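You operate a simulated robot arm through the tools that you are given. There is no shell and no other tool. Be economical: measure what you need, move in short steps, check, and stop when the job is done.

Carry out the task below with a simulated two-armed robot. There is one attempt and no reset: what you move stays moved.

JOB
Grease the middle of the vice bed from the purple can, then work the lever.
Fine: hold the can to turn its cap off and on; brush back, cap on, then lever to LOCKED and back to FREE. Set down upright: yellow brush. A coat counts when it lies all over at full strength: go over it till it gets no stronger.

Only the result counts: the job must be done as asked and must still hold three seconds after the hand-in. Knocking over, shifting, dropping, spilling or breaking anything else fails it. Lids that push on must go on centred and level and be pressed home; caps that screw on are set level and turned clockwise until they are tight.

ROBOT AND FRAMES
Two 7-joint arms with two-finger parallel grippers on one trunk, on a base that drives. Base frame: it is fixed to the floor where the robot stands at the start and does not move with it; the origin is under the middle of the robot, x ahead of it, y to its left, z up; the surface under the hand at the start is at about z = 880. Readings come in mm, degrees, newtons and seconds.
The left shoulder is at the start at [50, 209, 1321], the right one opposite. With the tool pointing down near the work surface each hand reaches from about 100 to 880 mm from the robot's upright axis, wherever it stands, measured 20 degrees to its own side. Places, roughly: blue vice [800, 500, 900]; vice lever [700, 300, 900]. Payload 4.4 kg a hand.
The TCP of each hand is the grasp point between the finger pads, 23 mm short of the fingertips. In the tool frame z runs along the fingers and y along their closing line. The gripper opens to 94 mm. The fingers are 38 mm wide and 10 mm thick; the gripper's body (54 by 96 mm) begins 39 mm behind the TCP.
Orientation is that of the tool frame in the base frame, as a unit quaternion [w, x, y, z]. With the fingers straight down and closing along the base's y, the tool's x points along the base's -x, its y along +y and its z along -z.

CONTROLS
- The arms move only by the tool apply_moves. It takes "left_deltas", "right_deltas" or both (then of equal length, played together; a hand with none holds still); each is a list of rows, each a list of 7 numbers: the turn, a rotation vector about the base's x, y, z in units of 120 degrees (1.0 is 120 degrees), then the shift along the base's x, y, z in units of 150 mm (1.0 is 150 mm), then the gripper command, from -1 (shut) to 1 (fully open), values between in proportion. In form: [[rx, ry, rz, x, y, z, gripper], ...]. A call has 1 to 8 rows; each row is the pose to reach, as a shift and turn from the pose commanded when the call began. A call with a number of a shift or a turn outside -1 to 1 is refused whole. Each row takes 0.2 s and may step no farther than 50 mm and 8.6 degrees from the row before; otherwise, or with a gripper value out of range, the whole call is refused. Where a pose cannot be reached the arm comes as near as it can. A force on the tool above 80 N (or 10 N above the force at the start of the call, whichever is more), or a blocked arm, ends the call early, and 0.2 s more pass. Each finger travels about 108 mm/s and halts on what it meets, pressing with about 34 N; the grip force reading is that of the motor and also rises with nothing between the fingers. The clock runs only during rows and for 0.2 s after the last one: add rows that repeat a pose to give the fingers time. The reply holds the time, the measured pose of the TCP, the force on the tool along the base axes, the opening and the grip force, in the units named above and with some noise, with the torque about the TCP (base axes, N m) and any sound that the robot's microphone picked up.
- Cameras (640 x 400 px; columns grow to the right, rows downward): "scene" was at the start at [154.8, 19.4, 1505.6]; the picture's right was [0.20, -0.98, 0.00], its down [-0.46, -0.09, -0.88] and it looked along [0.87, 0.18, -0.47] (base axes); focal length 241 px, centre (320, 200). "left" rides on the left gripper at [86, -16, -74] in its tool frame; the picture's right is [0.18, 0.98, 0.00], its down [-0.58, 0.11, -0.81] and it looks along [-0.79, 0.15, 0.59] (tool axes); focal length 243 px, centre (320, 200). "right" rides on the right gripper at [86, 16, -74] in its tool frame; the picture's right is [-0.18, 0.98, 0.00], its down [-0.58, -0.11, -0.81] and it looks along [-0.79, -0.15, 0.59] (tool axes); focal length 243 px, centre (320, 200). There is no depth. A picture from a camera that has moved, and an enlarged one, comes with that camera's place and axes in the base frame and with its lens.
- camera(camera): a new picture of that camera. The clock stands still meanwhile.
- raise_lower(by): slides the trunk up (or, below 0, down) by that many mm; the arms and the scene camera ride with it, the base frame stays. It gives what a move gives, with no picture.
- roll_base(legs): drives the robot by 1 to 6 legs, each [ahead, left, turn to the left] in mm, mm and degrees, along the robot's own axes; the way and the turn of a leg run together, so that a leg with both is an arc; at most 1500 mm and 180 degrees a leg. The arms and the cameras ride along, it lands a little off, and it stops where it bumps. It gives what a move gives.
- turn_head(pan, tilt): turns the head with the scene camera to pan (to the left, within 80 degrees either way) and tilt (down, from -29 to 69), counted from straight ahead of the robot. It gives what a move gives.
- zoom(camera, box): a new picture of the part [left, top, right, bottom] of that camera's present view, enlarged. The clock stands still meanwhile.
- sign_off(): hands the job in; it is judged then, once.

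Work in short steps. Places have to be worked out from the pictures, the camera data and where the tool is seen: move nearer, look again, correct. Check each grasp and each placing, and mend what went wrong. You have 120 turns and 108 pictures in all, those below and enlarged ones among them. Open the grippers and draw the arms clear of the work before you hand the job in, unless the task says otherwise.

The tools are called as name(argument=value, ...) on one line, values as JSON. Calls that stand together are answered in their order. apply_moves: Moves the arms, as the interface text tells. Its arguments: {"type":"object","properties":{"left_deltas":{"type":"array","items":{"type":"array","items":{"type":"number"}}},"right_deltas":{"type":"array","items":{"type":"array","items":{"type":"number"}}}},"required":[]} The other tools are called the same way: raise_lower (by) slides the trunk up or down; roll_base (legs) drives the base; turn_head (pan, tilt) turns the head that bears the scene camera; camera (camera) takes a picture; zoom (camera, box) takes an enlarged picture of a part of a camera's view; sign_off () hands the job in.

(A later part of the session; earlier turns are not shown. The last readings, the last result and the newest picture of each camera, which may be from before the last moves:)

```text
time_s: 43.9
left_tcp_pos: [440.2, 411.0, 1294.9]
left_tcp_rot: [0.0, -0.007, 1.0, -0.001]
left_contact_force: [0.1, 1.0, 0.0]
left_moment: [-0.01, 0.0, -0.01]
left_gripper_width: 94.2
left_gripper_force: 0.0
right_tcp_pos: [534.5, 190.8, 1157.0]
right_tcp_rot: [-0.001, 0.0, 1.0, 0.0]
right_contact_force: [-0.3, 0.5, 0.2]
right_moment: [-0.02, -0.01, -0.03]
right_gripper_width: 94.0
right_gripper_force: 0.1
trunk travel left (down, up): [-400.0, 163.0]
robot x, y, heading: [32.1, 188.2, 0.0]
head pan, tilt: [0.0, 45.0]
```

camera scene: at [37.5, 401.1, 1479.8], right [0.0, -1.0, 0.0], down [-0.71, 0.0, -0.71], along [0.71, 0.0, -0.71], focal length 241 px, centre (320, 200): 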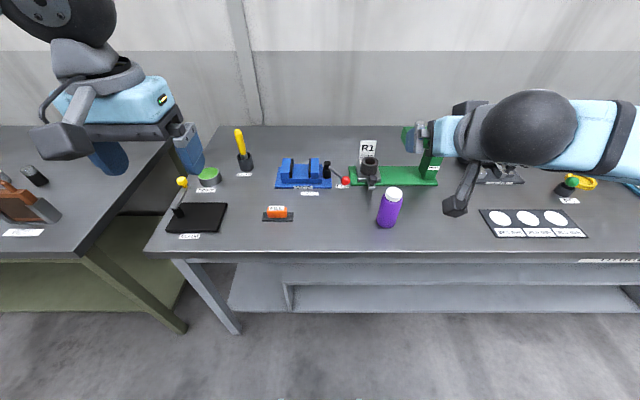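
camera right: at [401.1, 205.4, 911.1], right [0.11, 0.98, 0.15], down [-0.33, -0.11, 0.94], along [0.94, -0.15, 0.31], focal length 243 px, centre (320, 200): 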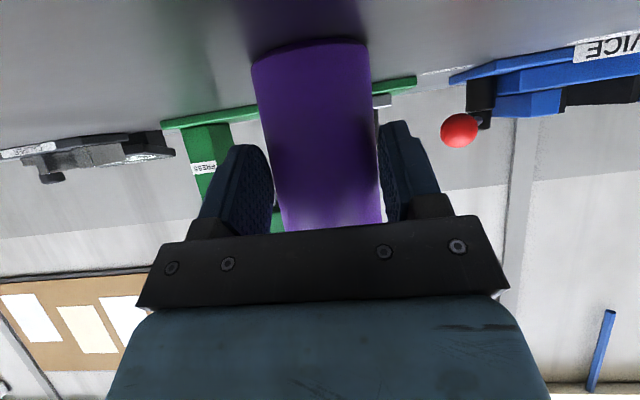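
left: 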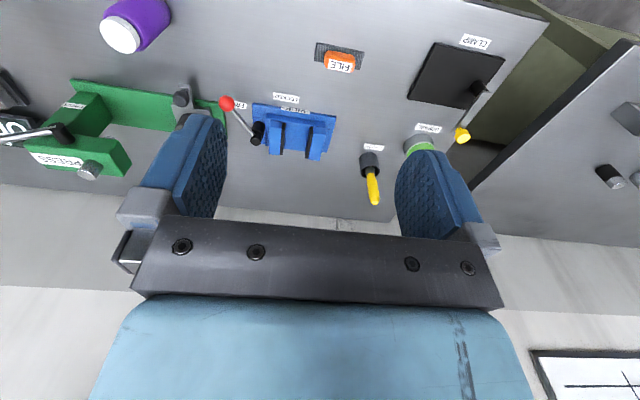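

The right hand reaches over the cap. I test its yaw range there: 68° clockwise first.

apply_moves(right_deltas=[[0, 0, -0.071, 0, 0, 0, 1], [0, 0, -0.142, 0, 0, 0, 1], [0, 0, -0.213, 0, 0, 0, 1], [0, 0, -0.284, 0, 0, 0, 1], [0, 0, -0.355, 0, 0, 0, 1], [0, 0, -0.426, 0, 0, 0, 1], [0, 0, -0.497, 0, 0, 0, 1], [0, 0, -0.568, 0, 0, 0, 1]])

camera(camera="scene")

```text
time_s: 45.7
left_tcp_pos: [439.0, 410.0, 1294.9]
left_tcp_rot: [0.002, -0.006, 1.0, -0.001]
left_contact_force: [0.3, -0.5, 0.1]
left_moment: [-0.01, 0.01, 0.02]
left_gripper_width: 93.7
left_gripper_force: 0.1
right_tcp_pos: [534.2, 191.2, 1153.5]
right_tcp_rot: [-0.001, 0.561, 0.828, 0.001]
right_contact_force: [0.3, -0.2, -0.1]
right_moment: [0.01, 0.01, -0.03]
right_gripper_width: 94.0
right_gripper_force: 0.1
trunk travel left (down, up): [-400.0, 163.0]
robot x, y, heading: [31.5, 190.1, 0.1]
head pan, tilt: [0.0, 45.0]
```

```text
82 pictures are left
camera scene: at [177.3, 190.5, 1479.7], right [0.0, -1.0, 0.0], down [-0.71, 0.0, -0.71], along [0.71, 0.0, -0.71], focal length 241 px, centre (320, 200)
```

scene: 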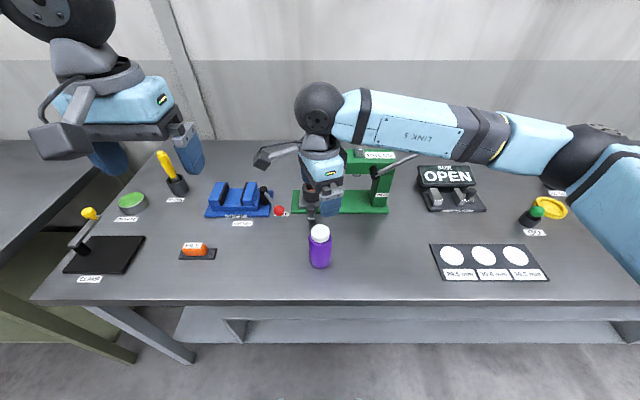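

Clockwise is fine, but that puts its camera on the left side where the holding hand comes in, so I'll use yaw 0 to positive. I turn the right hand back and on, while orienting the left hand to point right and downward.

apply_moves(right_deltas=[[0, 0, 0.071, 0, 0, 0, 1], [0, 0, 0.142, 0, 0, 0, 1], [0, 0, 0.213, 0, 0, 0, 1], [0, 0, 0.284, 0, 0, 0, 1], [0, 0, 0.355, 0, 0, 0, 1], [0, 0, 0.426, 0, 0, 0, 1], [0, 0, 0.497, 0, 0, 0, 1], [0, 0, 0.568, 0, 0, 0, 1]], left_deltas=[[-0.0223, -0.0223, -0.0429, 0, 0.05, 0, 1], [-0.0446, -0.0446, -0.0858, 0, 0.1, 0, 1], [-0.067, -0.067, -0.1286, 0, 0.15, 0, 1], [-0.0893, -0.0893, -0.1715, 0, 0.2, 0, 1], [-0.1116, -0.1116, -0.2144, 0, 0.2, 0, 1], [-0.1339, -0.1339, -0.2573, 0, 0.2, 0, 1], [-0.1562, -0.1562, -0.3, 0, 0.2, 0, 1], [-0.1785, -0.1785, -0.343, 0, 0.2, 0, 1]])

apply_moves(right_deltas=[[0, 0, 0.071, 0, 0, 0, 1], [0, 0, 0.142, 0, 0, 0, 1], [0, 0, 0.213, 0, 0, 0, 1], [0, 0, 0.284, 0, 0, 0, 1], [0, 0, 0.355, 0, 0, 0, 1], [0, 0, 0.426, 0, 0, 0, 1], [0, 0, 0.497, 0, 0, 0, 1], [0, 0, 0.568, 0, 0, 0, 1]], left_deltas=[[-0.0223, -0.0223, -0.0429, 0, 0, 0, 1], [-0.0446, -0.0446, -0.0858, 0, 0, 0, 1], [-0.067, -0.067, -0.1286, 0, 0, 0, 1], [-0.0893, -0.0893, -0.1715, 0, 0, 0, 1], [-0.1116, -0.1116, -0.2144, 0, 0, 0, 1], [-0.1339, -0.1339, -0.2573, 0, 0, 0, 1], [-0.1562, -0.1562, -0.3, 0, 0, 0, 1], [-0.1785, -0.1785, -0.343, 0, 0, 0, 1]])

apply_moves(right_deltas=[[0, 0, 0.071, 0, 0, 0, 1], [0, 0, 0.142, 0, 0, 0, 1], [0, 0, 0.213, 0, 0, 0, 1], [0, 0, 0.284, 0, 0, 0, 1], [0, 0, 0.355, 0, 0, 0, 1], [0, 0, 0.426, 0, 0, 0, 1], [0, 0, 0.497, 0, 0, 0, 1], [0, 0, 0.568, 0, 0, 0, 1]])

```text
time_s: 47.5
left_tcp_pos: [440.7, 439.9, 1295.1]
left_tcp_rot: [0.18, 0.341, 0.904, -0.184]
left_contact_force: [0.3, 0.0, -0.1]
left_moment: [0.0, 0.01, 0.02]
left_gripper_width: 93.6
left_gripper_force: 0.0
right_tcp_pos: [534.6, 191.0, 1153.6]
right_tcp_rot: [-0.001, -0.001, 1.0, -0.001]
right_contact_force: [-0.1, -0.3, -0.1]
right_moment: [-0.04, 0.01, -0.02]
right_gripper_width: 94.0
right_gripper_force: 0.0
trunk travel left (down, up): [-400.0, 163.0]
robot x, y, heading: [29.5, 190.7, 0.1]
head pan, tilt: [0.0, 45.0]
```

```text
time_s: 49.3
left_tcp_pos: [440.7, 439.3, 1294.2]
left_tcp_rot: [0.324, 0.623, 0.631, -0.329]
left_contact_force: [-0.4, -0.3, -0.3]
left_moment: [0.0, 0.01, -0.02]
left_gripper_width: 94.1
left_gripper_force: 0.1
right_tcp_pos: [534.5, 192.1, 1153.7]
right_tcp_rot: [-0.002, -0.562, 0.827, 0.0]
right_contact_force: [-0.8, -1.2, -0.7]
right_moment: [0.0, 0.02, -0.01]
right_gripper_width: 93.9
right_gripper_force: 0.1
trunk travel left (down, up): [-400.0, 163.0]
robot x, y, heading: [29.9, 191.7, 0.1]
head pan, tilt: [0.0, 45.0]
```

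```text
time_s: 51.1
left_tcp_pos: [440.5, 438.2, 1295.4]
left_tcp_rot: [0.325, 0.622, 0.632, -0.329]
left_contact_force: [-0.5, -0.2, 1.0]
left_moment: [0.02, -0.04, 0.05]
left_gripper_width: 94.0
left_gripper_force: 0.1
right_tcp_pos: [434.7, 213.9, 1114.0]
right_tcp_rot: [-0.165, 0.89, -0.424, -0.023]
right_contact_force: [-0.7, 2.4, -4.2]
right_moment: [-0.05, -0.07, -0.02]
right_gripper_width: 94.0
right_gripper_force: 0.1
right hand out of reach, approached as far as the arm can: row 2, 3, 4, 5, 6, 7, 8
trunk travel left (down, up): [-400.0, 163.0]
robot x, y, heading: [29.4, 190.0, -0.2]
head pan, tilt: [0.0, 45.0]
```

The positive yaw limit is about +75°. I bring the right hand back to yaw +68 above the cap.

apply_moves(right_deltas=[[-0.0141, 0.0155, -0.0626, 0.083, -0.019, 0.033, 1], [-0.0281, 0.031, -0.1252, 0.166, -0.038, 0.067, 1], [-0.0422, 0.0465, -0.1879, 0.25, -0.057, 0.1, 1], [-0.0562, 0.062, -0.2505, 0.333, -0.076, 0.133, 1], [-0.0703, 0.0775, -0.3131, 0.416, -0.095, 0.167, 1], [-0.0844, 0.093, -0.3757, 0.5, -0.114, 0.2, 1], [-0.0984, 0.1085, -0.4384, 0.58, -0.133, 0.233, 1], [-0.1125, 0.124, -0.501, 0.665, -0.152, 0.266, 1]])

```text
time_s: 52.9
left_tcp_pos: [440.6, 439.8, 1295.9]
left_tcp_rot: [0.324, 0.622, 0.631, -0.33]
left_contact_force: [-0.5, 0.3, 0.0]
left_moment: [-0.02, 0.02, -0.01]
left_gripper_width: 93.9
left_gripper_force: 0.1
right_tcp_pos: [437.9, 214.6, 1197.8]
right_tcp_rot: [0.004, -0.569, 0.822, 0.026]
right_contact_force: [0.5, 0.7, -0.5]
right_moment: [-0.01, 0.02, 0.0]
right_gripper_width: 93.8
right_gripper_force: 0.0
right hand out of reach, approached as far as the arm can: row 2, 3, 4, 5, 6, 7, 8
trunk travel left (down, up): [-400.0, 163.0]
robot x, y, heading: [31.2, 186.9, 0.1]
head pan, tilt: [0.0, 45.0]
```

The arm got into an awkward branch; I rotate it to yaw 0 in place and up a little.

apply_moves(right_deltas=[[0, 0, -0.071, 0, -0.05, 0, 1], [0, 0, -0.142, 0, -0.1, 0, 1], [0, 0, -0.213, 0, -0.15, 0, 1], [0, 0, -0.284, 0, -0.2, 0, 1], [0, 0, -0.355, 0, -0.25, 0, 1], [0, 0, -0.426, 0, -0.3, 0, 1], [0, 0, -0.497, 0, -0.35, 0, 1], [0, 0, -0.568, 0, -0.4, 0, 1]])

camera(camera="scene")

```text
time_s: 54.7
left_tcp_pos: [440.8, 439.6, 1294.9]
left_tcp_rot: [0.324, 0.623, 0.631, -0.33]
left_contact_force: [-0.3, 0.7, 1.1]
left_moment: [0.02, -0.04, 0.01]
left_gripper_width: 94.1
left_gripper_force: 0.1
right_tcp_pos: [409.7, 174.1, 1195.1]
right_tcp_rot: [-0.004, -0.011, 1.0, 0.007]
right_contact_force: [-0.4, 0.9, -0.6]
right_moment: [0.05, 0.04, 0.04]
right_gripper_width: 93.9
right_gripper_force: 0.0
right hand out of reach, approached as far as the arm can: row 1, 2, 3, 4, 5, 6, 7, 8
trunk travel left (down, up): [-400.0, 163.0]
robot x, y, heading: [31.7, 185.9, 0.1]
head pan, tilt: [0.0, 45.0]
```

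```text
81 pictures are left
camera scene: at [163.1, 142.8, 1481.7], right [-0.58, -0.82, 0.0], down [-0.56, 0.4, -0.72], along [0.59, -0.42, -0.69], focal length 241 px, centre (320, 200)
```

scene: 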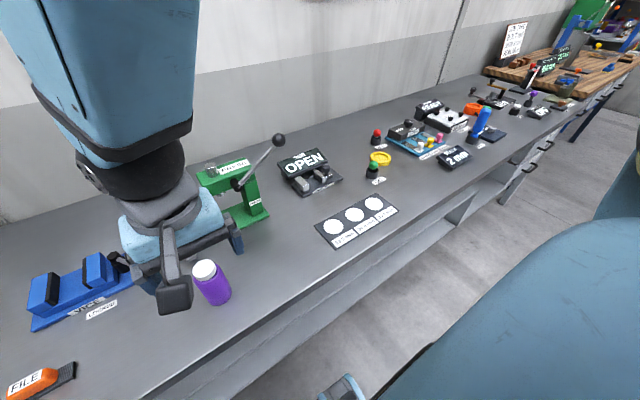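

The right arm has folded inward and touches the head. I move the hand outward and forward to unfold it.

apply_moves(right_deltas=[[0, 0, 0, 0.1, -0.15, 0.1, 1], [0, 0, 0, 0.2, -0.3, 0.2, 1], [0, 0, 0, 0.4, -0.45, 0.3, 1], [0, 0, 0, 0.6, -0.6, 0.4, 1], [0, 0, 0, 0.8, -0.75, 0.5, 1], [0, 0, 0, 0.9, -0.9, 0.5, 1], [0, 0, 0, 0.9, -1, 0.5, 1]])

camera(camera="scene")

```text
time_s: 56.3
left_tcp_pos: [441.2, 438.9, 1295.3]
left_tcp_rot: [0.324, 0.622, 0.633, -0.329]
left_contact_force: [-0.6, -0.3, 0.3]
left_moment: [0.0, -0.02, 0.05]
left_gripper_width: 93.9
left_gripper_force: 0.0
right_tcp_pos: [405.1, 165.4, 1244.6]
right_tcp_rot: [-0.003, -0.012, 1.0, 0.006]
right_contact_force: [0.5, -0.5, 0.2]
right_moment: [-0.04, -0.01, -0.02]
right_gripper_width: 94.1
right_gripper_force: 0.2
right hand out of reach, approached as far as the arm can: row 1, 2, 3, 4, 5, 6, 7
trunk travel left (down, up): [-400.0, 163.0]
robot x, y, heading: [28.0, 187.0, -0.1]
head pan, tilt: [0.0, 45.0]
```

```text
80 pictures are left
camera scene: at [159.6, 138.9, 1480.7], right [-0.63, -0.78, 0.0], down [-0.54, 0.44, -0.72], along [0.56, -0.45, -0.7], focal length 241 px, centre (320, 200)
```

scene: 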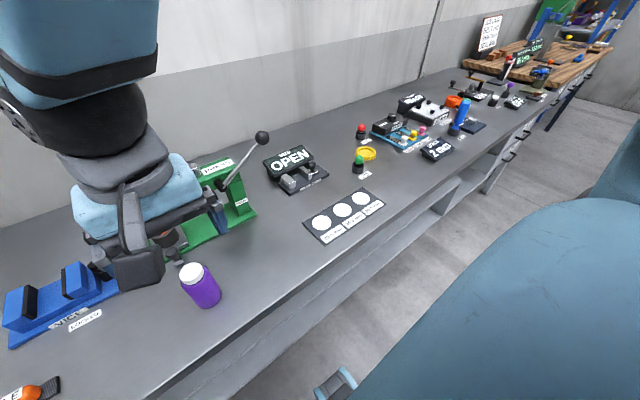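

I try further clockwise yaw combined with small outward moves to leave this branch.

apply_moves(right_deltas=[[0, 0, -0.07, 0, -0.02, 0, 1], [0, 0, -0.14, 0, -0.04, 0, 1], [0, 0, -0.21, 0, -0.06, 0, 1], [0, 0, -0.28, 0, -0.08, 0, 1], [0, 0, -0.35, 0, -0.1, 0, 1], [0, 0, -0.42, 0, -0.2, 0, 1], [0, 0, -0.49, 0, -0.3, 0, 1], [0, 0, -0.56, 0, -0.4, 0, 1]])

```text
time_s: 58.1
left_tcp_pos: [440.8, 438.8, 1295.1]
left_tcp_rot: [0.324, 0.623, 0.632, -0.329]
left_contact_force: [-1.2, 0.6, 0.7]
left_moment: [0.0, 0.0, 0.01]
left_gripper_width: 93.9
left_gripper_force: 0.0
right_tcp_pos: [384.7, 140.4, 1224.9]
right_tcp_rot: [0.0, 0.544, 0.839, 0.008]
right_contact_force: [-0.4, 0.2, -0.7]
right_moment: [0.01, 0.04, 0.04]
right_gripper_width: 94.0
right_gripper_force: 0.0
right hand out of reach, approached as far as the arm can: row 2, 3, 4, 5, 6, 7, 8
trunk travel left (down, up): [-400.0, 163.0]
robot x, y, heading: [29.1, 187.8, -0.1]
head pan, tilt: [0.0, 45.0]
```

I try moving straight forward from here.

apply_moves(right_deltas=[[0, 0, 0, 0.15, 0, 0, 1], [0, 0, 0, 0.3, 0, 0, 1], [0, 0, 0, 0.45, 0, 0, 1], [0, 0, 0, 0.6, 0, 0, 1], [0, 0, 0, 0.8, 0, 0, 1]])

camera(camera="left")

camera(camera="scene")

```text
time_s: 59.3
left_tcp_pos: [440.9, 440.2, 1295.3]
left_tcp_rot: [0.325, 0.622, 0.632, -0.33]
left_contact_force: [0.2, 0.5, 0.3]
left_moment: [0.0, 0.03, 0.01]
left_gripper_width: 94.1
left_gripper_force: 0.0
right_tcp_pos: [428.8, 193.8, 1228.4]
right_tcp_rot: [0.0, 0.544, 0.839, 0.008]
right_contact_force: [1.0, 1.0, -0.2]
right_moment: [-0.01, -0.03, 0.03]
right_gripper_width: 94.1
right_gripper_force: 0.2
right hand out of reach, approached as far as the arm can: row 1, 2, 3, 4, 5
trunk travel left (down, up): [-400.0, 163.0]
robot x, y, heading: [29.6, 189.1, 0.2]
head pan, tilt: [0.0, 45.0]
```

```text
79 pictures are left
camera left: at [422.5, 551.9, 1266.6], right [0.98, 0.11, -0.16], down [0.12, 0.33, 0.94], along [0.16, -0.94, 0.31], focal length 243 px, centre (320, 200)
```

left: 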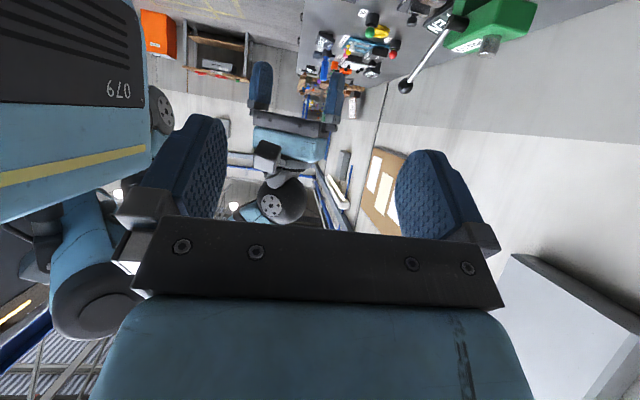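

```text
78 pictures are left
camera scene: at [158.4, 142.8, 1475.0], right [-0.61, -0.79, 0.0], down [-0.59, 0.46, -0.66], along [0.52, -0.41, -0.75], focal length 241 px, centre (320, 200)
```

scene: 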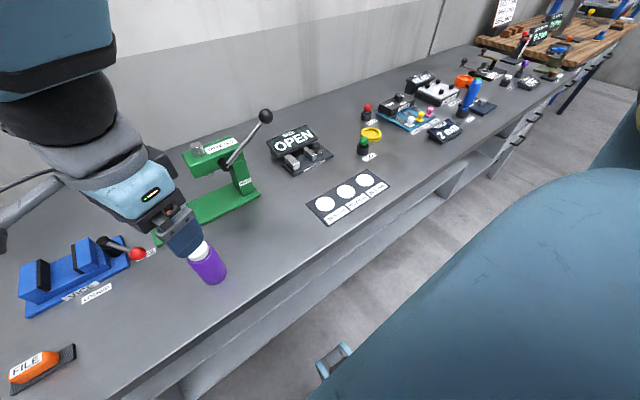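

The right elbow is stuck high. The free direction is forward-left, so I extend the hand that way to unfold the arm, moving the left hand aside.

apply_moves(right_deltas=[[0, 0, 0, 0.15, 0.1, 0, 1], [0, 0, 0, 0.3, 0.2, 0, 1], [0, 0, 0, 0.45, 0.3, 0, 1], [0, 0, 0, 0.6, 0.4, 0, 1], [0, 0, 0, 0.8, 0.5, 0, 1], [0, 0, 0, 1, 0.6, 0, 1]], left_deltas=[[0, 0, 0, 0, 0.2, 0, 1], [0, 0, 0, 0, 0.4, 0, 1], [0, 0, 0, 0, 0.6, 0, 1], [0, 0, 0, 0, 0.8, 0, 1], [0, 0, 0, 0, 1, 0, 1], [0, 0, 0, 0, 1, 0, 1]])

apply_moves(right_deltas=[[0, 0, 0, 0.2, -0.1, 0, 1], [0, 0, 0, 0.4, -0.2, 0, 1], [0, 0, 0, 0.6, -0.3, 0, 1], [0, 0, 0, 0.8, -0.4, 0, 1], [0, 0, 0, 1, -0.5, 0, 1]])

```text
time_s: 60.7
left_tcp_pos: [440.2, 588.7, 1294.6]
left_tcp_rot: [0.324, 0.622, 0.632, -0.329]
left_contact_force: [-0.5, 0.4, 0.6]
left_moment: [-0.01, 0.0, 0.01]
left_gripper_width: 94.0
left_gripper_force: 0.0
right_tcp_pos: [467.9, 247.0, 1267.0]
right_tcp_rot: [-0.012, 0.543, 0.839, 0.022]
right_contact_force: [-1.1, 0.1, 0.3]
right_moment: [-0.02, -0.01, -0.01]
right_gripper_width: 93.9
right_gripper_force: 0.0
right hand out of reach, approached as far as the arm can: row 1, 2, 3, 4, 5, 6
trunk travel left (down, up): [-400.0, 163.0]
robot x, y, heading: [27.3, 190.6, -0.3]
head pan, tilt: [0.0, 45.0]
```

```text
time_s: 61.9
left_tcp_pos: [440.2, 589.4, 1295.1]
left_tcp_rot: [0.324, 0.622, 0.633, -0.328]
left_contact_force: [-0.7, 0.2, 0.8]
left_moment: [0.01, -0.01, 0.0]
left_gripper_width: 93.8
left_gripper_force: 0.1
right_tcp_pos: [459.9, 237.3, 1271.4]
right_tcp_rot: [-0.003, 0.544, 0.839, 0.012]
right_contact_force: [0.7, -0.1, -0.4]
right_moment: [0.02, -0.03, 0.01]
right_gripper_width: 94.0
right_gripper_force: 0.1
right hand out of reach, approached as far as the arm can: row 1, 2, 3, 4, 5
trunk travel left (down, up): [-400.0, 163.0]
robot x, y, heading: [32.2, 183.0, 0.2]
head pan, tilt: [0.0, 45.0]
```

I tilt the right hand to point left (+y), which suits the elbow-out posture, to drive the elbow back down and out.

apply_moves(right_deltas=[[0.07, 0, 0, 0, 0, 0, 1], [0.14, 0, 0, 0, 0, 0, 1], [0.21, 0, 0, 0, -0.05, 0, 1], [0.28, 0, 0, 0, -0.1, 0, 1], [0.35, 0, 0, 0.1, -0.2, 0, 1], [0.42, 0, 0, 0.2, -0.3, 0, 1], [0.49, 0, 0, 0.3, -0.4, 0, 1], [0.56, 0, 0, 0.4, -0.5, 0, 1]])

camera(camera="scene")

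```text
time_s: 63.7
left_tcp_pos: [440.6, 587.1, 1294.9]
left_tcp_rot: [0.322, 0.623, 0.633, -0.329]
left_contact_force: [-0.3, -0.6, -0.4]
left_moment: [0.0, 0.0, -0.04]
left_gripper_width: 94.0
left_gripper_force: 0.1
right_tcp_pos: [521.9, 157.9, 1269.8]
right_tcp_rot: [-0.301, 0.452, 0.694, 0.472]
right_contact_force: [0.4, -0.1, -0.1]
right_moment: [0.01, 0.02, 0.01]
right_gripper_width: 93.9
right_gripper_force: 0.0
trunk travel left (down, up): [-400.0, 163.0]
robot x, y, heading: [32.6, 186.3, -0.0]
head pan, tilt: [0.0, 45.0]
```

```text
77 pictures are left
camera scene: at [178.7, 187.8, 1479.6], right [0.0, -1.0, 0.0], down [-0.71, 0.0, -0.71], along [0.71, 0.0, -0.71], focal length 241 px, centre (320, 200)
```

scene: 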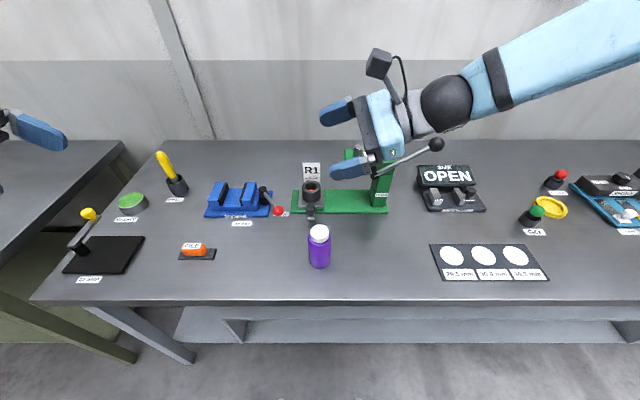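

The arm is free again. I move it outward, then untilt it.

apply_moves(right_deltas=[[0, 0, 0, 0.03, -0.25, 0, 1], [0, 0, 0, 0.06, -0.5, 0, 1], [0, 0, 0, 0.1, -0.75, 0, 1], [0, 0, 0, 0.13, -1, 0, 1]])

apply_moves(right_deltas=[[-0.07, 0, 0, 0, -0.05, 0, 1], [-0.14, 0, 0, 0, -0.1, 0, 1], [-0.21, 0, 0, 0, -0.15, 0, 1], [-0.28, 0, 0, 0, -0.2, 0, 1], [-0.35, 0, 0, 0, -0.2, 0, 1], [-0.42, 0, 0, 0, -0.2, 0, 1], [-0.49, 0, 0, 0, -0.2, 0, 1], [-0.56, 0, 0, 0, -0.2, 0, 1]])

apply_moves(right_deltas=[[0, 0, 0.05, 0, 0.15, -0.1, 1], [0, 0, 0.1, 0, 0.3, -0.2, 1], [0, 0, 0.15, 0, 0.45, -0.3, 1], [0, 0, 0.2, 0, 0.6, -0.4, 1], [0, 0, 0.25, 0, 0.8, -0.5, 1], [0, 0, 0.3, 0, 1, -0.6, 1]])

camera(camera="scene")

```text
time_s: 64.7
left_tcp_pos: [440.5, 587.4, 1294.6]
left_tcp_rot: [0.323, 0.623, 0.632, -0.329]
left_contact_force: [-0.5, 0.5, -0.4]
left_moment: [0.04, 0.0, -0.04]
left_gripper_width: 94.0
left_gripper_force: 0.1
right_tcp_pos: [536.2, 8.7, 1269.6]
right_tcp_rot: [-0.301, 0.453, 0.694, 0.472]
right_contact_force: [-0.2, -0.5, -0.3]
right_moment: [0.01, 0.01, -0.03]
right_gripper_width: 94.0
right_gripper_force: 0.0
trunk travel left (down, up): [-400.0, 163.0]
robot x, y, heading: [31.2, 189.2, 0.2]
head pan, tilt: [0.0, 45.0]
```

```text
time_s: 66.5
left_tcp_pos: [442.0, 586.8, 1295.0]
left_tcp_rot: [0.324, 0.622, 0.633, -0.329]
left_contact_force: [-0.1, 0.8, 0.7]
left_moment: [0.03, -0.01, -0.06]
left_gripper_width: 94.0
left_gripper_force: 0.2
right_tcp_pos: [370.4, 126.1, 1235.6]
right_tcp_rot: [-0.032, 0.552, 0.832, 0.055]
right_contact_force: [-0.4, 0.4, 0.4]
right_moment: [0.0, 0.0, -0.02]
right_gripper_width: 94.1
right_gripper_force: 0.1
right hand out of reach, approached as far as the arm can: row 1, 2, 3, 4, 5, 6, 7, 8
trunk travel left (down, up): [-400.0, 163.0]
robot x, y, heading: [31.6, 190.6, 0.1]
head pan, tilt: [0.0, 45.0]
```

```text
time_s: 66.9
left_tcp_pos: [440.1, 589.1, 1295.4]
left_tcp_rot: [0.325, 0.622, 0.632, -0.33]
left_contact_force: [0.1, -0.1, 0.0]
left_moment: [0.01, 0.05, -0.03]
left_gripper_width: 94.2
left_gripper_force: 0.0
right_tcp_pos: [374.8, 148.9, 1243.7]
right_tcp_rot: [-0.045, 0.523, 0.847, 0.085]
right_contact_force: [1.1, -0.3, -0.1]
right_moment: [0.01, 0.01, 0.02]
right_gripper_width: 94.1
right_gripper_force: 0.0
trunk travel left (down, up): [-400.0, 163.0]
robot x, y, heading: [27.3, 192.4, 0.1]
head pan, tilt: [0.0, 45.0]
stopped in row 1 (right hand): the arm was blocked; the commanded pose is now the measured one
```

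```text
76 pictures are left
camera scene: at [177.7, 191.0, 1481.3], right [0.0, -1.0, 0.0], down [-0.69, 0.0, -0.72], along [0.72, 0.0, -0.69], focal length 241 px, centre (320, 200)
```

scene: 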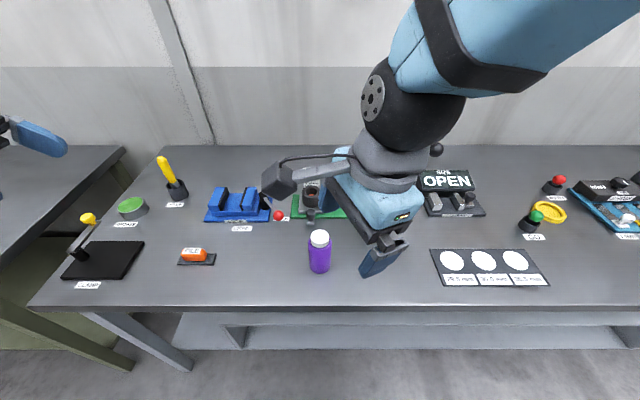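

Tool-down at this yaw isn't reachable out there. I return to the tilted pose (which was reachable), then roll about the tool axis to the yaw-0 equivalent before untilting.

apply_moves(right_deltas=[[0.06, 0.002, -0.002, 0.05, -0.05, 0.03, 1], [0.12, 0.004, -0.004, 0.1, -0.1, 0.06, 1], [0.18, 0.006, -0.006, 0.2, -0.2, 0.1, 1], [0.24, 0.008, -0.008, 0.35, -0.35, 0.12, 1], [0.3, 0.009, -0.01, 0.5, -0.5, 0.14, 1], [0.36, 0.011, -0.012, 0.65, -0.65, 0.17, 1], [0.42, 0.013, -0.014, 0.8, -0.8, 0.17, 1], [0.477, 0.015, -0.016, 0.95, -0.9, 0.17, 1]])

apply_moves(right_deltas=[[0, -0.0632, 0.0268, 0, 0, 0, 1], [0, -0.1265, 0.0536, 0, 0, 0, 1], [0, -0.19, 0.0804, 0, 0, 0, 1], [0, -0.253, 0.107, 0, 0, 0, 1], [0, -0.316, 0.134, 0, 0, 0, 1], [0, -0.38, 0.161, 0, 0, 0, 1], [0, -0.443, 0.188, 0, 0, 0, 1], [0, -0.506, 0.2145, 0, 0, 0, 1]])

camera(camera="scene")

```text
time_s: 68.7
left_tcp_pos: [441.8, 588.0, 1294.8]
left_tcp_rot: [0.324, 0.622, 0.632, -0.329]
left_contact_force: [-0.3, 0.5, -1.4]
left_moment: [0.03, 0.02, -0.02]
left_gripper_width: 94.1
left_gripper_force: 0.0
right_tcp_pos: [516.9, 12.2, 1266.9]
right_tcp_rot: [-0.302, 0.452, 0.693, 0.473]
right_contact_force: [-0.5, -0.1, 0.1]
right_moment: [-0.02, 0.01, 0.02]
right_gripper_width: 94.0
right_gripper_force: 0.0
right hand out of reach, approached as far as the arm can: row 3, 4, 5, 6, 7
trunk travel left (down, up): [-400.0, 163.0]
robot x, y, heading: [28.5, 188.8, 0.1]
head pan, tilt: [0.0, 45.0]
```

```text
time_s: 70.5
left_tcp_pos: [440.1, 589.4, 1292.9]
left_tcp_rot: [0.324, 0.623, 0.631, -0.33]
left_contact_force: [-0.1, -0.3, -0.7]
left_moment: [-0.02, -0.01, -0.01]
left_gripper_width: 94.2
left_gripper_force: 0.1
right_tcp_pos: [516.9, 13.6, 1268.0]
right_tcp_rot: [-0.004, -0.006, 0.83, 0.558]
right_contact_force: [0.8, -0.4, -0.3]
right_moment: [-0.01, 0.03, 0.02]
right_gripper_width: 94.3
right_gripper_force: 0.0
trunk travel left (down, up): [-400.0, 163.0]
robot x, y, heading: [34.0, 190.2, 0.3]
head pan, tilt: [0.0, 45.0]
```

```text
75 pictures are left
camera scene: at [177.4, 190.6, 1479.7], right [0.0, -1.0, 0.0], down [-0.71, 0.0, -0.71], along [0.71, 0.0, -0.71], focal length 241 px, centre (320, 200)
```

scene: 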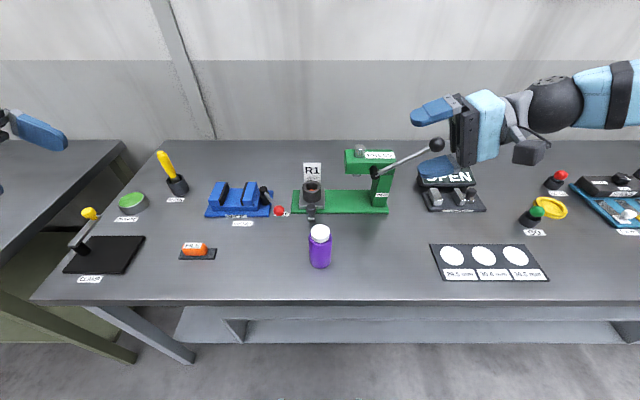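

Good, reachable. I now untilt to straight down.

apply_moves(right_deltas=[[-0.07, 0, 0, 0, 0, 0, 1], [-0.14, 0, 0, 0, 0, 0, 1], [-0.21, 0, 0, 0, 0, 0, 1], [-0.28, 0, 0, 0, 0, 0, 1], [-0.35, 0, 0, 0, 0, 0, 1], [-0.42, 0, 0, 0, 0, 0, 1], [-0.49, 0, 0, 0, 0, 0, 1], [-0.565, 0, 0, 0, 0, 0, 1]])

```text
refused: row 8 steps farther than a row can; nothing moved
```

Step too large in the last row; corrected.

apply_moves(right_deltas=[[-0.071, 0, 0, 0, 0, 0, 1], [-0.142, 0, 0, 0, 0, 0, 1], [-0.213, 0, 0, 0, 0, 0, 1], [-0.284, 0, 0, 0, 0, 0, 1], [-0.355, 0, 0, 0, 0, 0, 1], [-0.426, 0, 0, 0, 0, 0, 1], [-0.497, 0, 0, 0, 0, 0, 1], [-0.565, 0, 0, 0, 0, 0, 1]])

```text
time_s: 72.5
left_tcp_pos: [440.9, 588.7, 1295.4]
left_tcp_rot: [0.324, 0.622, 0.632, -0.328]
left_contact_force: [-0.3, 0.5, -0.3]
left_moment: [0.05, -0.02, -0.01]
left_gripper_width: 94.0
left_gripper_force: 0.0
right_tcp_pos: [379.8, 137.0, 1247.4]
right_tcp_rot: [-0.01, 0.011, 0.998, 0.064]
right_contact_force: [-0.1, -0.1, -0.6]
right_moment: [-0.01, 0.0, 0.01]
right_gripper_width: 93.8
right_gripper_force: 0.1
right hand out of reach, approached as far as the arm can: row 1, 2, 3, 4, 5, 6, 7, 8
trunk travel left (down, up): [-400.0, 163.0]
robot x, y, heading: [29.7, 189.1, -0.0]
head pan, tilt: [0.0, 45.0]
stopped in row 8 (right hand): the arm was blocked; the commanded pose is now the measured one
```

Still limited when untilting that way. I go back to the tilted pose and from there swing to the forward-pointing pose that worked earlier in the normal posture.

apply_moves(right_deltas=[[0.063, 0, 0, 0.05, -0.05, 0.03, 1], [0.126, 0, 0, 0.1, -0.1, 0.06, 1], [0.19, 0, 0, 0.2, -0.2, 0.1, 1], [0.253, 0, 0, 0.35, -0.35, 0.12, 1], [0.316, 0, 0, 0.5, -0.5, 0.14, 1], [0.379, 0, 0, 0.65, -0.65, 0.14, 1], [0.442, 0, 0, 0.8, -0.75, 0.14, 1], [0.505, 0, 0, 0.92, -0.82, 0.14, 1]])

apply_moves(right_deltas=[[-0.043, -0.034, -0.0225, 0, 0, 0, 1], [-0.087, -0.067, -0.045, 0, 0, 0, 1], [-0.13, -0.1, -0.0675, 0, 0, 0, 1], [-0.173, -0.134, -0.09, 0, 0, 0, 1], [-0.216, -0.168, -0.1125, 0, 0, 0, 1], [-0.26, -0.201, -0.135, 0, 0, 0, 1]])

apply_moves(right_deltas=[[-0.043, -0.034, -0.0225, 0, 0, 0, 1], [-0.087, -0.067, -0.045, 0, 0, 0, 1], [-0.13, -0.1, -0.0675, 0, 0, 0, 1], [-0.173, -0.134, -0.09, 0, 0, 0, 1], [-0.216, -0.168, -0.1125, 0, 0, 0, 1], [-0.26, -0.201, -0.135, 0, 0, 0, 1]])

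camera(camera="scene")

```text
time_s: 74.3
left_tcp_pos: [441.4, 587.5, 1294.5]
left_tcp_rot: [0.323, 0.623, 0.632, -0.329]
left_contact_force: [-0.4, 0.7, 0.4]
left_moment: [0.02, 0.02, -0.02]
left_gripper_width: 94.0
left_gripper_force: 0.0
right_tcp_pos: [517.1, 11.4, 1267.6]
right_tcp_rot: [-0.013, 0.004, 0.83, 0.558]
right_contact_force: [0.4, -0.5, 0.5]
right_moment: [0.01, -0.02, -0.01]
right_gripper_width: 93.8
right_gripper_force: 0.1
right hand out of reach, approached as far as the arm can: row 1, 2, 3, 4, 5, 6, 7
trunk travel left (down, up): [-400.0, 163.0]
robot x, y, heading: [28.7, 190.2, 0.1]
head pan, tilt: [0.0, 45.0]
```

```text
time_s: 75.7
left_tcp_pos: [440.3, 585.7, 1296.8]
left_tcp_rot: [0.321, 0.625, 0.631, -0.329]
left_contact_force: [0.0, -0.4, -0.5]
left_moment: [0.03, -0.02, 0.02]
left_gripper_width: 93.9
left_gripper_force: 0.1
right_tcp_pos: [533.4, 28.2, 1276.9]
right_tcp_rot: [0.252, 0.026, 0.906, 0.34]
right_contact_force: [0.2, 0.8, -0.5]
right_moment: [0.02, -0.02, 0.02]
right_gripper_width: 93.9
right_gripper_force: 0.1
right hand out of reach, approached as far as the arm can: row 1, 2, 3, 4, 5, 6
trunk travel left (down, up): [-400.0, 163.0]
robot x, y, heading: [30.5, 190.1, -0.2]
head pan, tilt: [0.0, 45.0]
```

```text
time_s: 77.1
left_tcp_pos: [440.9, 589.0, 1293.3]
left_tcp_rot: [0.324, 0.622, 0.632, -0.329]
left_contact_force: [-0.3, 0.2, 1.0]
left_moment: [-0.01, -0.05, -0.01]
left_gripper_width: 94.0
left_gripper_force: 0.1
right_tcp_pos: [533.6, 32.1, 1278.8]
right_tcp_rot: [0.474, 0.01, 0.879, 0.044]
right_contact_force: [0.5, -0.2, 1.1]
right_moment: [0.0, 0.01, 0.01]
right_gripper_width: 94.0
right_gripper_force: 0.1
trunk travel left (down, up): [-400.0, 163.0]
robot x, y, heading: [33.8, 189.8, 0.1]
head pan, tilt: [0.0, 45.0]
```

```text
74 pictures are left
camera scene: at [178.1, 191.0, 1479.6], right [0.0, -1.0, 0.0], down [-0.71, 0.0, -0.71], along [0.71, 0.0, -0.71], focal length 241 px, centre (320, 200)
```

scene: 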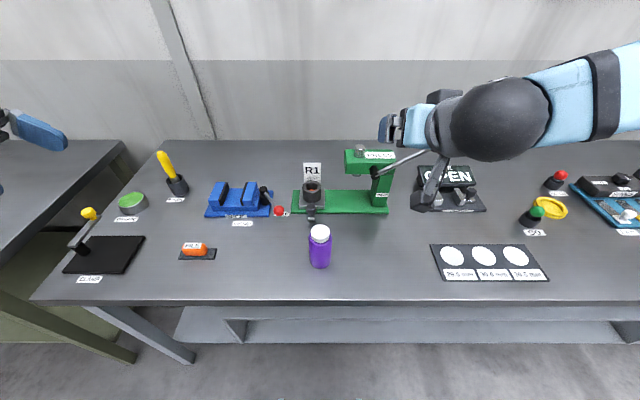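

This matches the normal posture. I untilt to tool-down as I did before.

apply_moves(right_deltas=[[-0.006, 0.059, 0.001, 0, -0.05, 0, 1], [-0.011, 0.118, 0.003, 0, -0.1, 0, 1], [-0.017, 0.177, 0.004, 0, -0.15, 0, 1], [-0.022, 0.236, 0.005, 0, -0.2, 0, 1], [-0.028, 0.295, 0.006, 0, -0.25, 0, 1], [-0.033, 0.354, 0.008, 0, -0.3, 0, 1], [-0.039, 0.413, 0.009, 0, -0.3, 0, 1], [-0.044, 0.471, 0.01, 0, -0.3, 0, 1]])

```text
time_s: 78.9
left_tcp_pos: [442.0, 589.3, 1293.8]
left_tcp_rot: [0.324, 0.622, 0.632, -0.33]
left_contact_force: [0.6, 0.1, 0.9]
left_moment: [0.0, -0.02, -0.01]
left_gripper_width: 94.1
left_gripper_force: 0.0
right_tcp_pos: [534.1, -13.9, 1278.2]
right_tcp_rot: [0.001, 0.001, 1.0, 0.0]
right_contact_force: [1.0, -1.2, 0.2]
right_moment: [-0.02, 0.01, -0.01]
right_gripper_width: 93.9
right_gripper_force: 0.0
trunk travel left (down, up): [-400.0, 163.0]
robot x, y, heading: [31.9, 189.4, 0.0]
head pan, tilt: [0.0, 45.0]
```

The right arm is back to normal. Now I bring the left hand to its pre-hold pose left of the can.

apply_moves(left_deltas=[[0, 0, 0, 0.12, -0.2, -0.15, 1], [0, 0, 0, 0.24, -0.4, -0.3, 1], [0, 0, 0, 0.36, -0.6, -0.45, 1], [0, 0, 0, 0.48, -0.8, -0.6, 1], [0, 0, 0, 0.6, -1, -0.8, 1]])

apply_moves(left_deltas=[[0, 0, 0, 0, -0.15, -0.15, 1], [0, 0, 0, 0, -0.3, -0.3, 1], [0, 0, 0, 0, -0.45, -0.5, 1], [0, 0, 0, 0, -0.6, -0.7, 1], [0, 0, 0, 0, -0.75, -0.9, 1]])

camera(camera="scene")

camera(camera="left")

```text
time_s: 80.1
left_tcp_pos: [531.6, 438.3, 1172.3]
left_tcp_rot: [0.325, 0.621, 0.632, -0.33]
left_contact_force: [0.6, 0.6, 0.0]
left_moment: [0.02, 0.0, -0.01]
left_gripper_width: 94.0
left_gripper_force: 0.0
right_tcp_pos: [534.1, -13.8, 1278.2]
right_tcp_rot: [0.0, 0.001, 1.0, 0.0]
right_contact_force: [0.4, 0.3, -0.2]
right_moment: [0.0, 0.0, -0.03]
right_gripper_width: 94.1
right_gripper_force: 0.1
trunk travel left (down, up): [-400.0, 163.0]
robot x, y, heading: [28.4, 189.2, 0.2]
head pan, tilt: [0.0, 45.0]
```

```text
time_s: 81.3
left_tcp_pos: [508.5, 360.8, 1111.2]
left_tcp_rot: [0.323, 0.623, 0.633, -0.328]
left_contact_force: [0.1, -0.1, -0.4]
left_moment: [0.01, 0.02, 0.0]
left_gripper_width: 93.9
left_gripper_force: 0.0
left hand out of reach, approached as far as the arm can: row 3, 4, 5
right_tcp_pos: [532.8, -13.9, 1278.9]
right_tcp_rot: [0.001, 0.001, 1.0, 0.0]
right_contact_force: [-0.1, 0.0, -0.7]
right_moment: [-0.04, -0.02, -0.03]
right_gripper_width: 93.9
right_gripper_force: 0.0
trunk travel left (down, up): [-400.0, 163.0]
robot x, y, heading: [31.7, 189.6, 0.1]
head pan, tilt: [0.0, 45.0]
```

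```text
73 pictures are left
camera scene: at [177.7, 190.0, 1479.7], right [0.0, -1.0, 0.0], down [-0.71, 0.0, -0.71], along [0.71, 0.0, -0.71], focal length 241 px, centre (320, 200)
```

scene: 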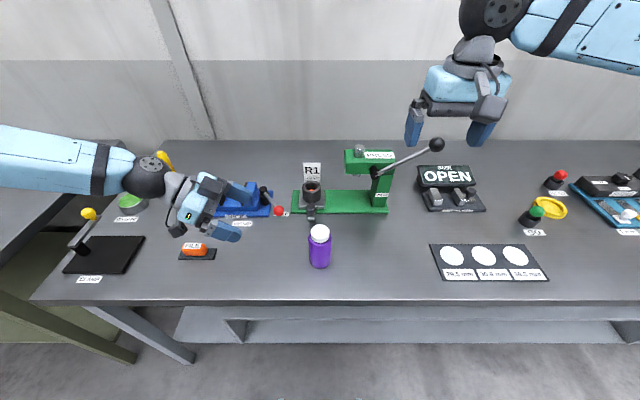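

```text
72 pictures are left
camera left: at [490.4, 473.3, 1084.1], right [0.98, 0.12, -0.16], down [0.12, 0.32, 0.94], along [0.16, -0.94, 0.3], focal length 243 px, centre (320, 200)
```

left: 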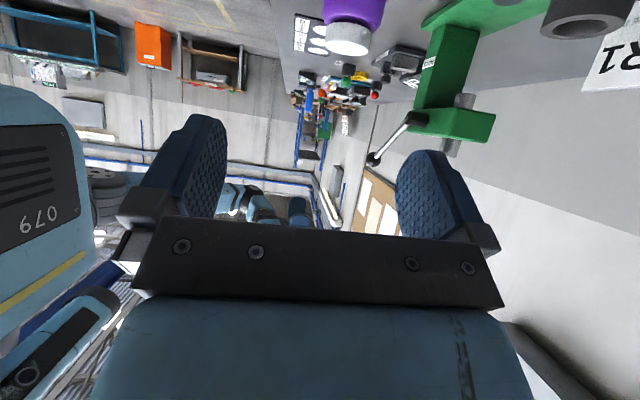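

The left hand can't get low enough sideways at this trunk height. New plan: hold with the left from front-left (yaw −40, tilt 55) from farther back, trunk somewhat lower, and turn with the right. I raise the left hand, back off and lower the trunk.

apply_moves(left_deltas=[[0, 0, 0, 0, 0.1, 0.2, 1], [0, 0, 0, 0, 0.2, 0.4, 1], [0, 0, 0, 0, 0.3, 0.6, 1], [0, 0, 0, 0, 0.4, 0.8, 1], [0, 0, 0, 0, 0.4, 0.95, 1]])

roll_base(legs=[[-130, -60, 0]])

apply_moves(left_deltas=[[0, 0, 0.065, 0, 0, 0, 1], [0, 0, 0.13, 0, 0, 0, 1], [0, 0, 0.195, 0, 0, 0, 1], [0, 0, 0.26, 0, 0, 0, 1], [0, 0, 0.325, 0, 0, 0, 1], [0, 0, 0.39, 0, 0, 0, 1], [0, 0, 0.417, 0, 0, 0, 1]])

raise_lower(by=-120)

```text
time_s: 82.5
left_tcp_pos: [508.2, 423.5, 1252.9]
left_tcp_rot: [0.323, 0.623, 0.632, -0.329]
left_contact_force: [1.0, -0.6, -0.1]
left_moment: [0.0, 0.05, 0.05]
left_gripper_width: 94.1
left_gripper_force: 0.0
right_tcp_pos: [533.7, -14.2, 1278.7]
right_tcp_rot: [0.001, 0.0, 1.0, -0.001]
right_contact_force: [-0.4, 0.7, -0.8]
right_moment: [0.03, -0.03, 0.02]
right_gripper_width: 94.0
right_gripper_force: 0.1
trunk travel left (down, up): [-400.0, 163.0]
robot x, y, heading: [31.8, 190.0, 0.1]
head pan, tilt: [0.0, 45.0]
```

```text
time_s: 83.9
left_tcp_pos: [381.0, 364.7, 1253.8]
left_tcp_rot: [0.324, 0.622, 0.632, -0.33]
left_contact_force: [-0.1, 0.0, 0.6]
left_moment: [-0.02, 0.0, -0.01]
left_gripper_width: 93.9
left_gripper_force: 0.0
right_tcp_pos: [404.5, -73.0, 1276.2]
right_tcp_rot: [0.001, 0.002, 1.0, 0.0]
right_contact_force: [0.1, -0.8, 0.4]
right_moment: [0.0, 0.0, -0.03]
right_gripper_width: 94.0
right_gripper_force: 0.1
trunk travel left (down, up): [-400.0, 163.0]
robot x, y, heading: [-97.5, 127.7, 0.4]
head pan, tilt: [0.0, 45.0]
```

```text
time_s: 85.5
left_tcp_pos: [379.7, 366.2, 1253.2]
left_tcp_rot: [0.434, 0.295, 0.836, -0.161]
left_contact_force: [-0.2, 0.3, -0.2]
left_moment: [-0.02, 0.0, -0.03]
left_gripper_width: 94.0
left_gripper_force: 0.0
right_tcp_pos: [404.5, -69.4, 1277.9]
right_tcp_rot: [0.001, 0.001, 1.0, -0.001]
right_contact_force: [0.0, 0.7, -0.2]
right_moment: [-0.03, -0.02, -0.03]
right_gripper_width: 93.9
right_gripper_force: 0.1
trunk travel left (down, up): [-400.0, 163.0]
robot x, y, heading: [-99.8, 129.8, 0.1]
head pan, tilt: [0.0, 45.0]
```

```text
time_s: 87.0
left_tcp_pos: [380.3, 362.9, 1134.7]
left_tcp_rot: [0.433, 0.297, 0.835, -0.162]
left_contact_force: [0.7, 0.0, 0.8]
left_moment: [0.0, -0.01, 0.01]
left_gripper_width: 94.0
left_gripper_force: 0.1
right_tcp_pos: [404.7, -72.6, 1158.6]
right_tcp_rot: [0.002, 0.002, 1.0, 0.001]
right_contact_force: [-0.3, 0.6, -0.6]
right_moment: [0.01, 0.0, -0.01]
right_gripper_width: 94.0
right_gripper_force: 0.1
trunk travel left (down, up): [-280.0, 283.0]
robot x, y, heading: [-96.1, 130.0, 0.1]
head pan, tilt: [0.0, 45.0]
```

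I move the left hand to just above and behind the can.

apply_moves(left_deltas=[[0, 0, 0, 0.16, -0.2, -0.07, 1], [0, 0, 0, 0.33, -0.4, -0.14, 1], [0, 0, 0, 0.5, -0.6, -0.2, 1], [0, 0, 0, 0.67, -0.8, -0.27, 1], [0, 0, 0, 0.83, -1, -0.3, 1]])

camera(camera="scene")

```text
time_s: 88.2
left_tcp_pos: [498.5, 309.9, 1070.1]
left_tcp_rot: [0.439, 0.302, 0.827, -0.18]
left_contact_force: [-0.2, -0.3, 1.3]
left_moment: [0.0, -0.04, -0.04]
left_gripper_width: 94.0
left_gripper_force: 0.0
left hand out of reach, approached as far as the arm can: row 1, 2, 3, 4, 5
right_tcp_pos: [406.2, -72.1, 1158.6]
right_tcp_rot: [0.001, 0.002, 1.0, -0.001]
right_contact_force: [-0.2, 0.4, 0.2]
right_moment: [0.0, 0.01, -0.01]
right_gripper_width: 93.7
right_gripper_force: 0.0
trunk travel left (down, up): [-280.0, 283.0]
robot x, y, heading: [-98.0, 130.3, 0.1]
head pan, tilt: [0.0, 45.0]
```

```text
71 pictures are left
camera scene: at [49.9, 130.5, 1359.6], right [0.0, -1.0, 0.0], down [-0.71, 0.0, -0.71], along [0.71, 0.0, -0.71], focal length 241 px, centre (320, 200)
```

scene: 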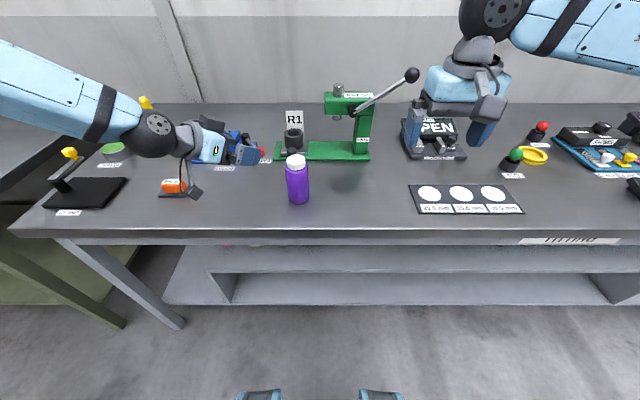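

The left arm can't come inward far with this pose. Better: the right hand holds from front-right (that tilted front hold worked with the trunk at −200) and the left turns the cap, with the can well left of centre. First I re-orient both hands clear of everything.

apply_moves(left_deltas=[[0, 0, 0, -0.15, 0.1, 0.15, 1], [0, 0, 0, -0.3, 0.2, 0.3, 1], [0, 0, 0, -0.45, 0.3, 0.45, 1], [0, 0, 0, -0.6, 0.4, 0.6, 1], [0, 0, 0, -0.75, 0.5, 0.6, 1]])

apply_moves(left_deltas=[[0.037, 0.044, 0, 0, 0, 0, 1], [0.074, 0.088, 0, 0, 0, 0, 1], [0.11, 0.132, 0, 0, 0, 0, 1], [0.147, 0.176, 0, 0, 0, 0, 1], [0.184, 0.22, 0, 0, 0, 0, 1], [0.221, 0.263, 0, 0, 0, 0, 1], [0.258, 0.307, 0, 0, 0, 0, 1], [0.295, 0.351, 0, 0, 0, 0, 1]], right_deltas=[[0.02, -0.055, 0.038, 0, 0, 0, 1], [0.04, -0.11, 0.0765, 0, 0, 0, 1], [0.06, -0.165, 0.115, 0, 0, 0, 1], [0.08, -0.22, 0.153, 0, 0, 0, 1], [0.1, -0.274, 0.191, 0, 0, 0, 1], [0.12, -0.329, 0.23, 0, 0, 0, 1], [0.14, -0.384, 0.268, 0, 0, 0, 1], [0.16, -0.439, 0.306, 0, 0, 0, 1]])

roll_base(legs=[[60, -100, 0]])

raise_lower(by=-80)

```text
time_s: 89.4
left_tcp_pos: [386.0, 387.3, 1161.8]
left_tcp_rot: [0.434, 0.297, 0.835, -0.163]
left_contact_force: [0.4, -0.1, 0.1]
left_moment: [0.0, 0.01, 0.01]
left_gripper_width: 94.0
left_gripper_force: 0.0
left hand out of reach, approached as far as the arm can: row 1
right_tcp_pos: [404.1, -72.0, 1159.7]
right_tcp_rot: [0.002, 0.002, 1.0, 0.0]
right_contact_force: [0.0, -0.2, 0.5]
right_moment: [0.0, -0.05, 0.0]
right_gripper_width: 94.1
right_gripper_force: 0.0
trunk travel left (down, up): [-280.0, 283.0]
robot x, y, heading: [-98.0, 127.4, 0.2]
head pan, tilt: [0.0, 45.0]
```

```text
time_s: 91.2
left_tcp_pos: [386.5, 387.1, 1161.8]
left_tcp_rot: [-0.001, 0.334, 0.942, 0.001]
left_contact_force: [0.3, -0.5, 0.3]
left_moment: [0.01, 0.02, -0.01]
left_gripper_width: 93.7
left_gripper_force: 0.0
right_tcp_pos: [405.2, -73.1, 1159.0]
right_tcp_rot: [0.435, -0.303, 0.833, 0.16]
right_contact_force: [-0.4, 0.3, 0.0]
right_moment: [-0.03, -0.01, 0.0]
right_gripper_width: 94.0
right_gripper_force: 0.1
trunk travel left (down, up): [-280.0, 283.0]
robot x, y, heading: [-94.3, 130.0, 0.0]
head pan, tilt: [0.0, 45.0]
```

```text
time_s: 92.7
left_tcp_pos: [446.9, 287.6, 1161.9]
left_tcp_rot: [0.0, 0.335, 0.942, 0.001]
left_contact_force: [0.0, -0.3, 0.3]
left_moment: [-0.01, 0.0, -0.01]
left_gripper_width: 94.0
left_gripper_force: 0.1
right_tcp_pos: [465.4, -172.5, 1157.4]
right_tcp_rot: [0.435, -0.302, 0.833, 0.16]
right_contact_force: [-0.1, -0.1, -0.4]
right_moment: [0.0, 0.0, -0.05]
right_gripper_width: 94.0
right_gripper_force: 0.0
trunk travel left (down, up): [-280.0, 283.0]
robot x, y, heading: [-35.0, 32.9, -0.1]
head pan, tilt: [0.0, 45.0]
```

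```text
time_s: 93.9
left_tcp_pos: [447.4, 288.5, 1080.5]
left_tcp_rot: [0.002, 0.335, 0.942, 0.001]
left_contact_force: [-0.7, -0.3, -0.4]
left_moment: [0.02, -0.01, 0.0]
left_gripper_width: 94.0
left_gripper_force: 0.1
right_tcp_pos: [464.6, -172.7, 1079.9]
right_tcp_rot: [0.435, -0.301, 0.833, 0.159]
right_contact_force: [-0.2, 0.2, -0.4]
right_moment: [0.01, 0.0, 0.01]
right_gripper_width: 94.2
right_gripper_force: 0.0
trunk travel left (down, up): [-200.0, 363.0]
robot x, y, heading: [-38.7, 30.3, -0.1]
head pan, tilt: [0.0, 45.0]
```

I test the left hand's reach above the cap from here.

apply_moves(left_deltas=[[0, 0, 0, 0.14, -0.16, 0.1, 1], [0, 0, 0, 0.28, -0.32, 0.1, 1], [0, 0, 0, 0.42, -0.49, 0.1, 1], [0, 0, 0, 0.56, -0.65, 0.1, 1]])

camera(camera="scene")

```text
time_s: 94.9
left_tcp_pos: [533.7, 190.8, 1097.4]
left_tcp_rot: [0.001, 0.334, 0.943, -0.001]
left_contact_force: [1.2, -0.3, 0.7]
left_moment: [0.0, 0.07, 0.03]
left_gripper_width: 94.0
left_gripper_force: 0.1
right_tcp_pos: [466.6, -171.2, 1078.7]
right_tcp_rot: [0.435, -0.301, 0.834, 0.159]
right_contact_force: [0.3, -0.3, 0.2]
right_moment: [-0.02, 0.03, 0.01]
right_gripper_width: 94.1
right_gripper_force: 0.0
trunk travel left (down, up): [-200.0, 363.0]
robot x, y, heading: [-36.2, 29.2, 0.1]
head pan, tilt: [0.0, 45.0]
```

```text
70 pictures are left
camera scene: at [110.8, 31.4, 1279.5], right [0.0, -1.0, 0.0], down [-0.71, 0.0, -0.71], along [0.71, 0.0, -0.71], focal length 241 px, centre (320, 200)
```

scene: 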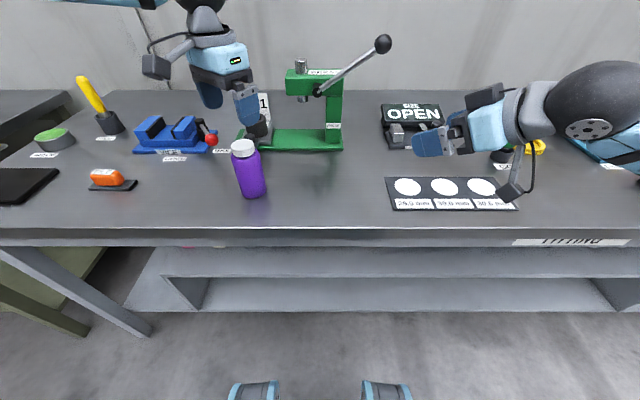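

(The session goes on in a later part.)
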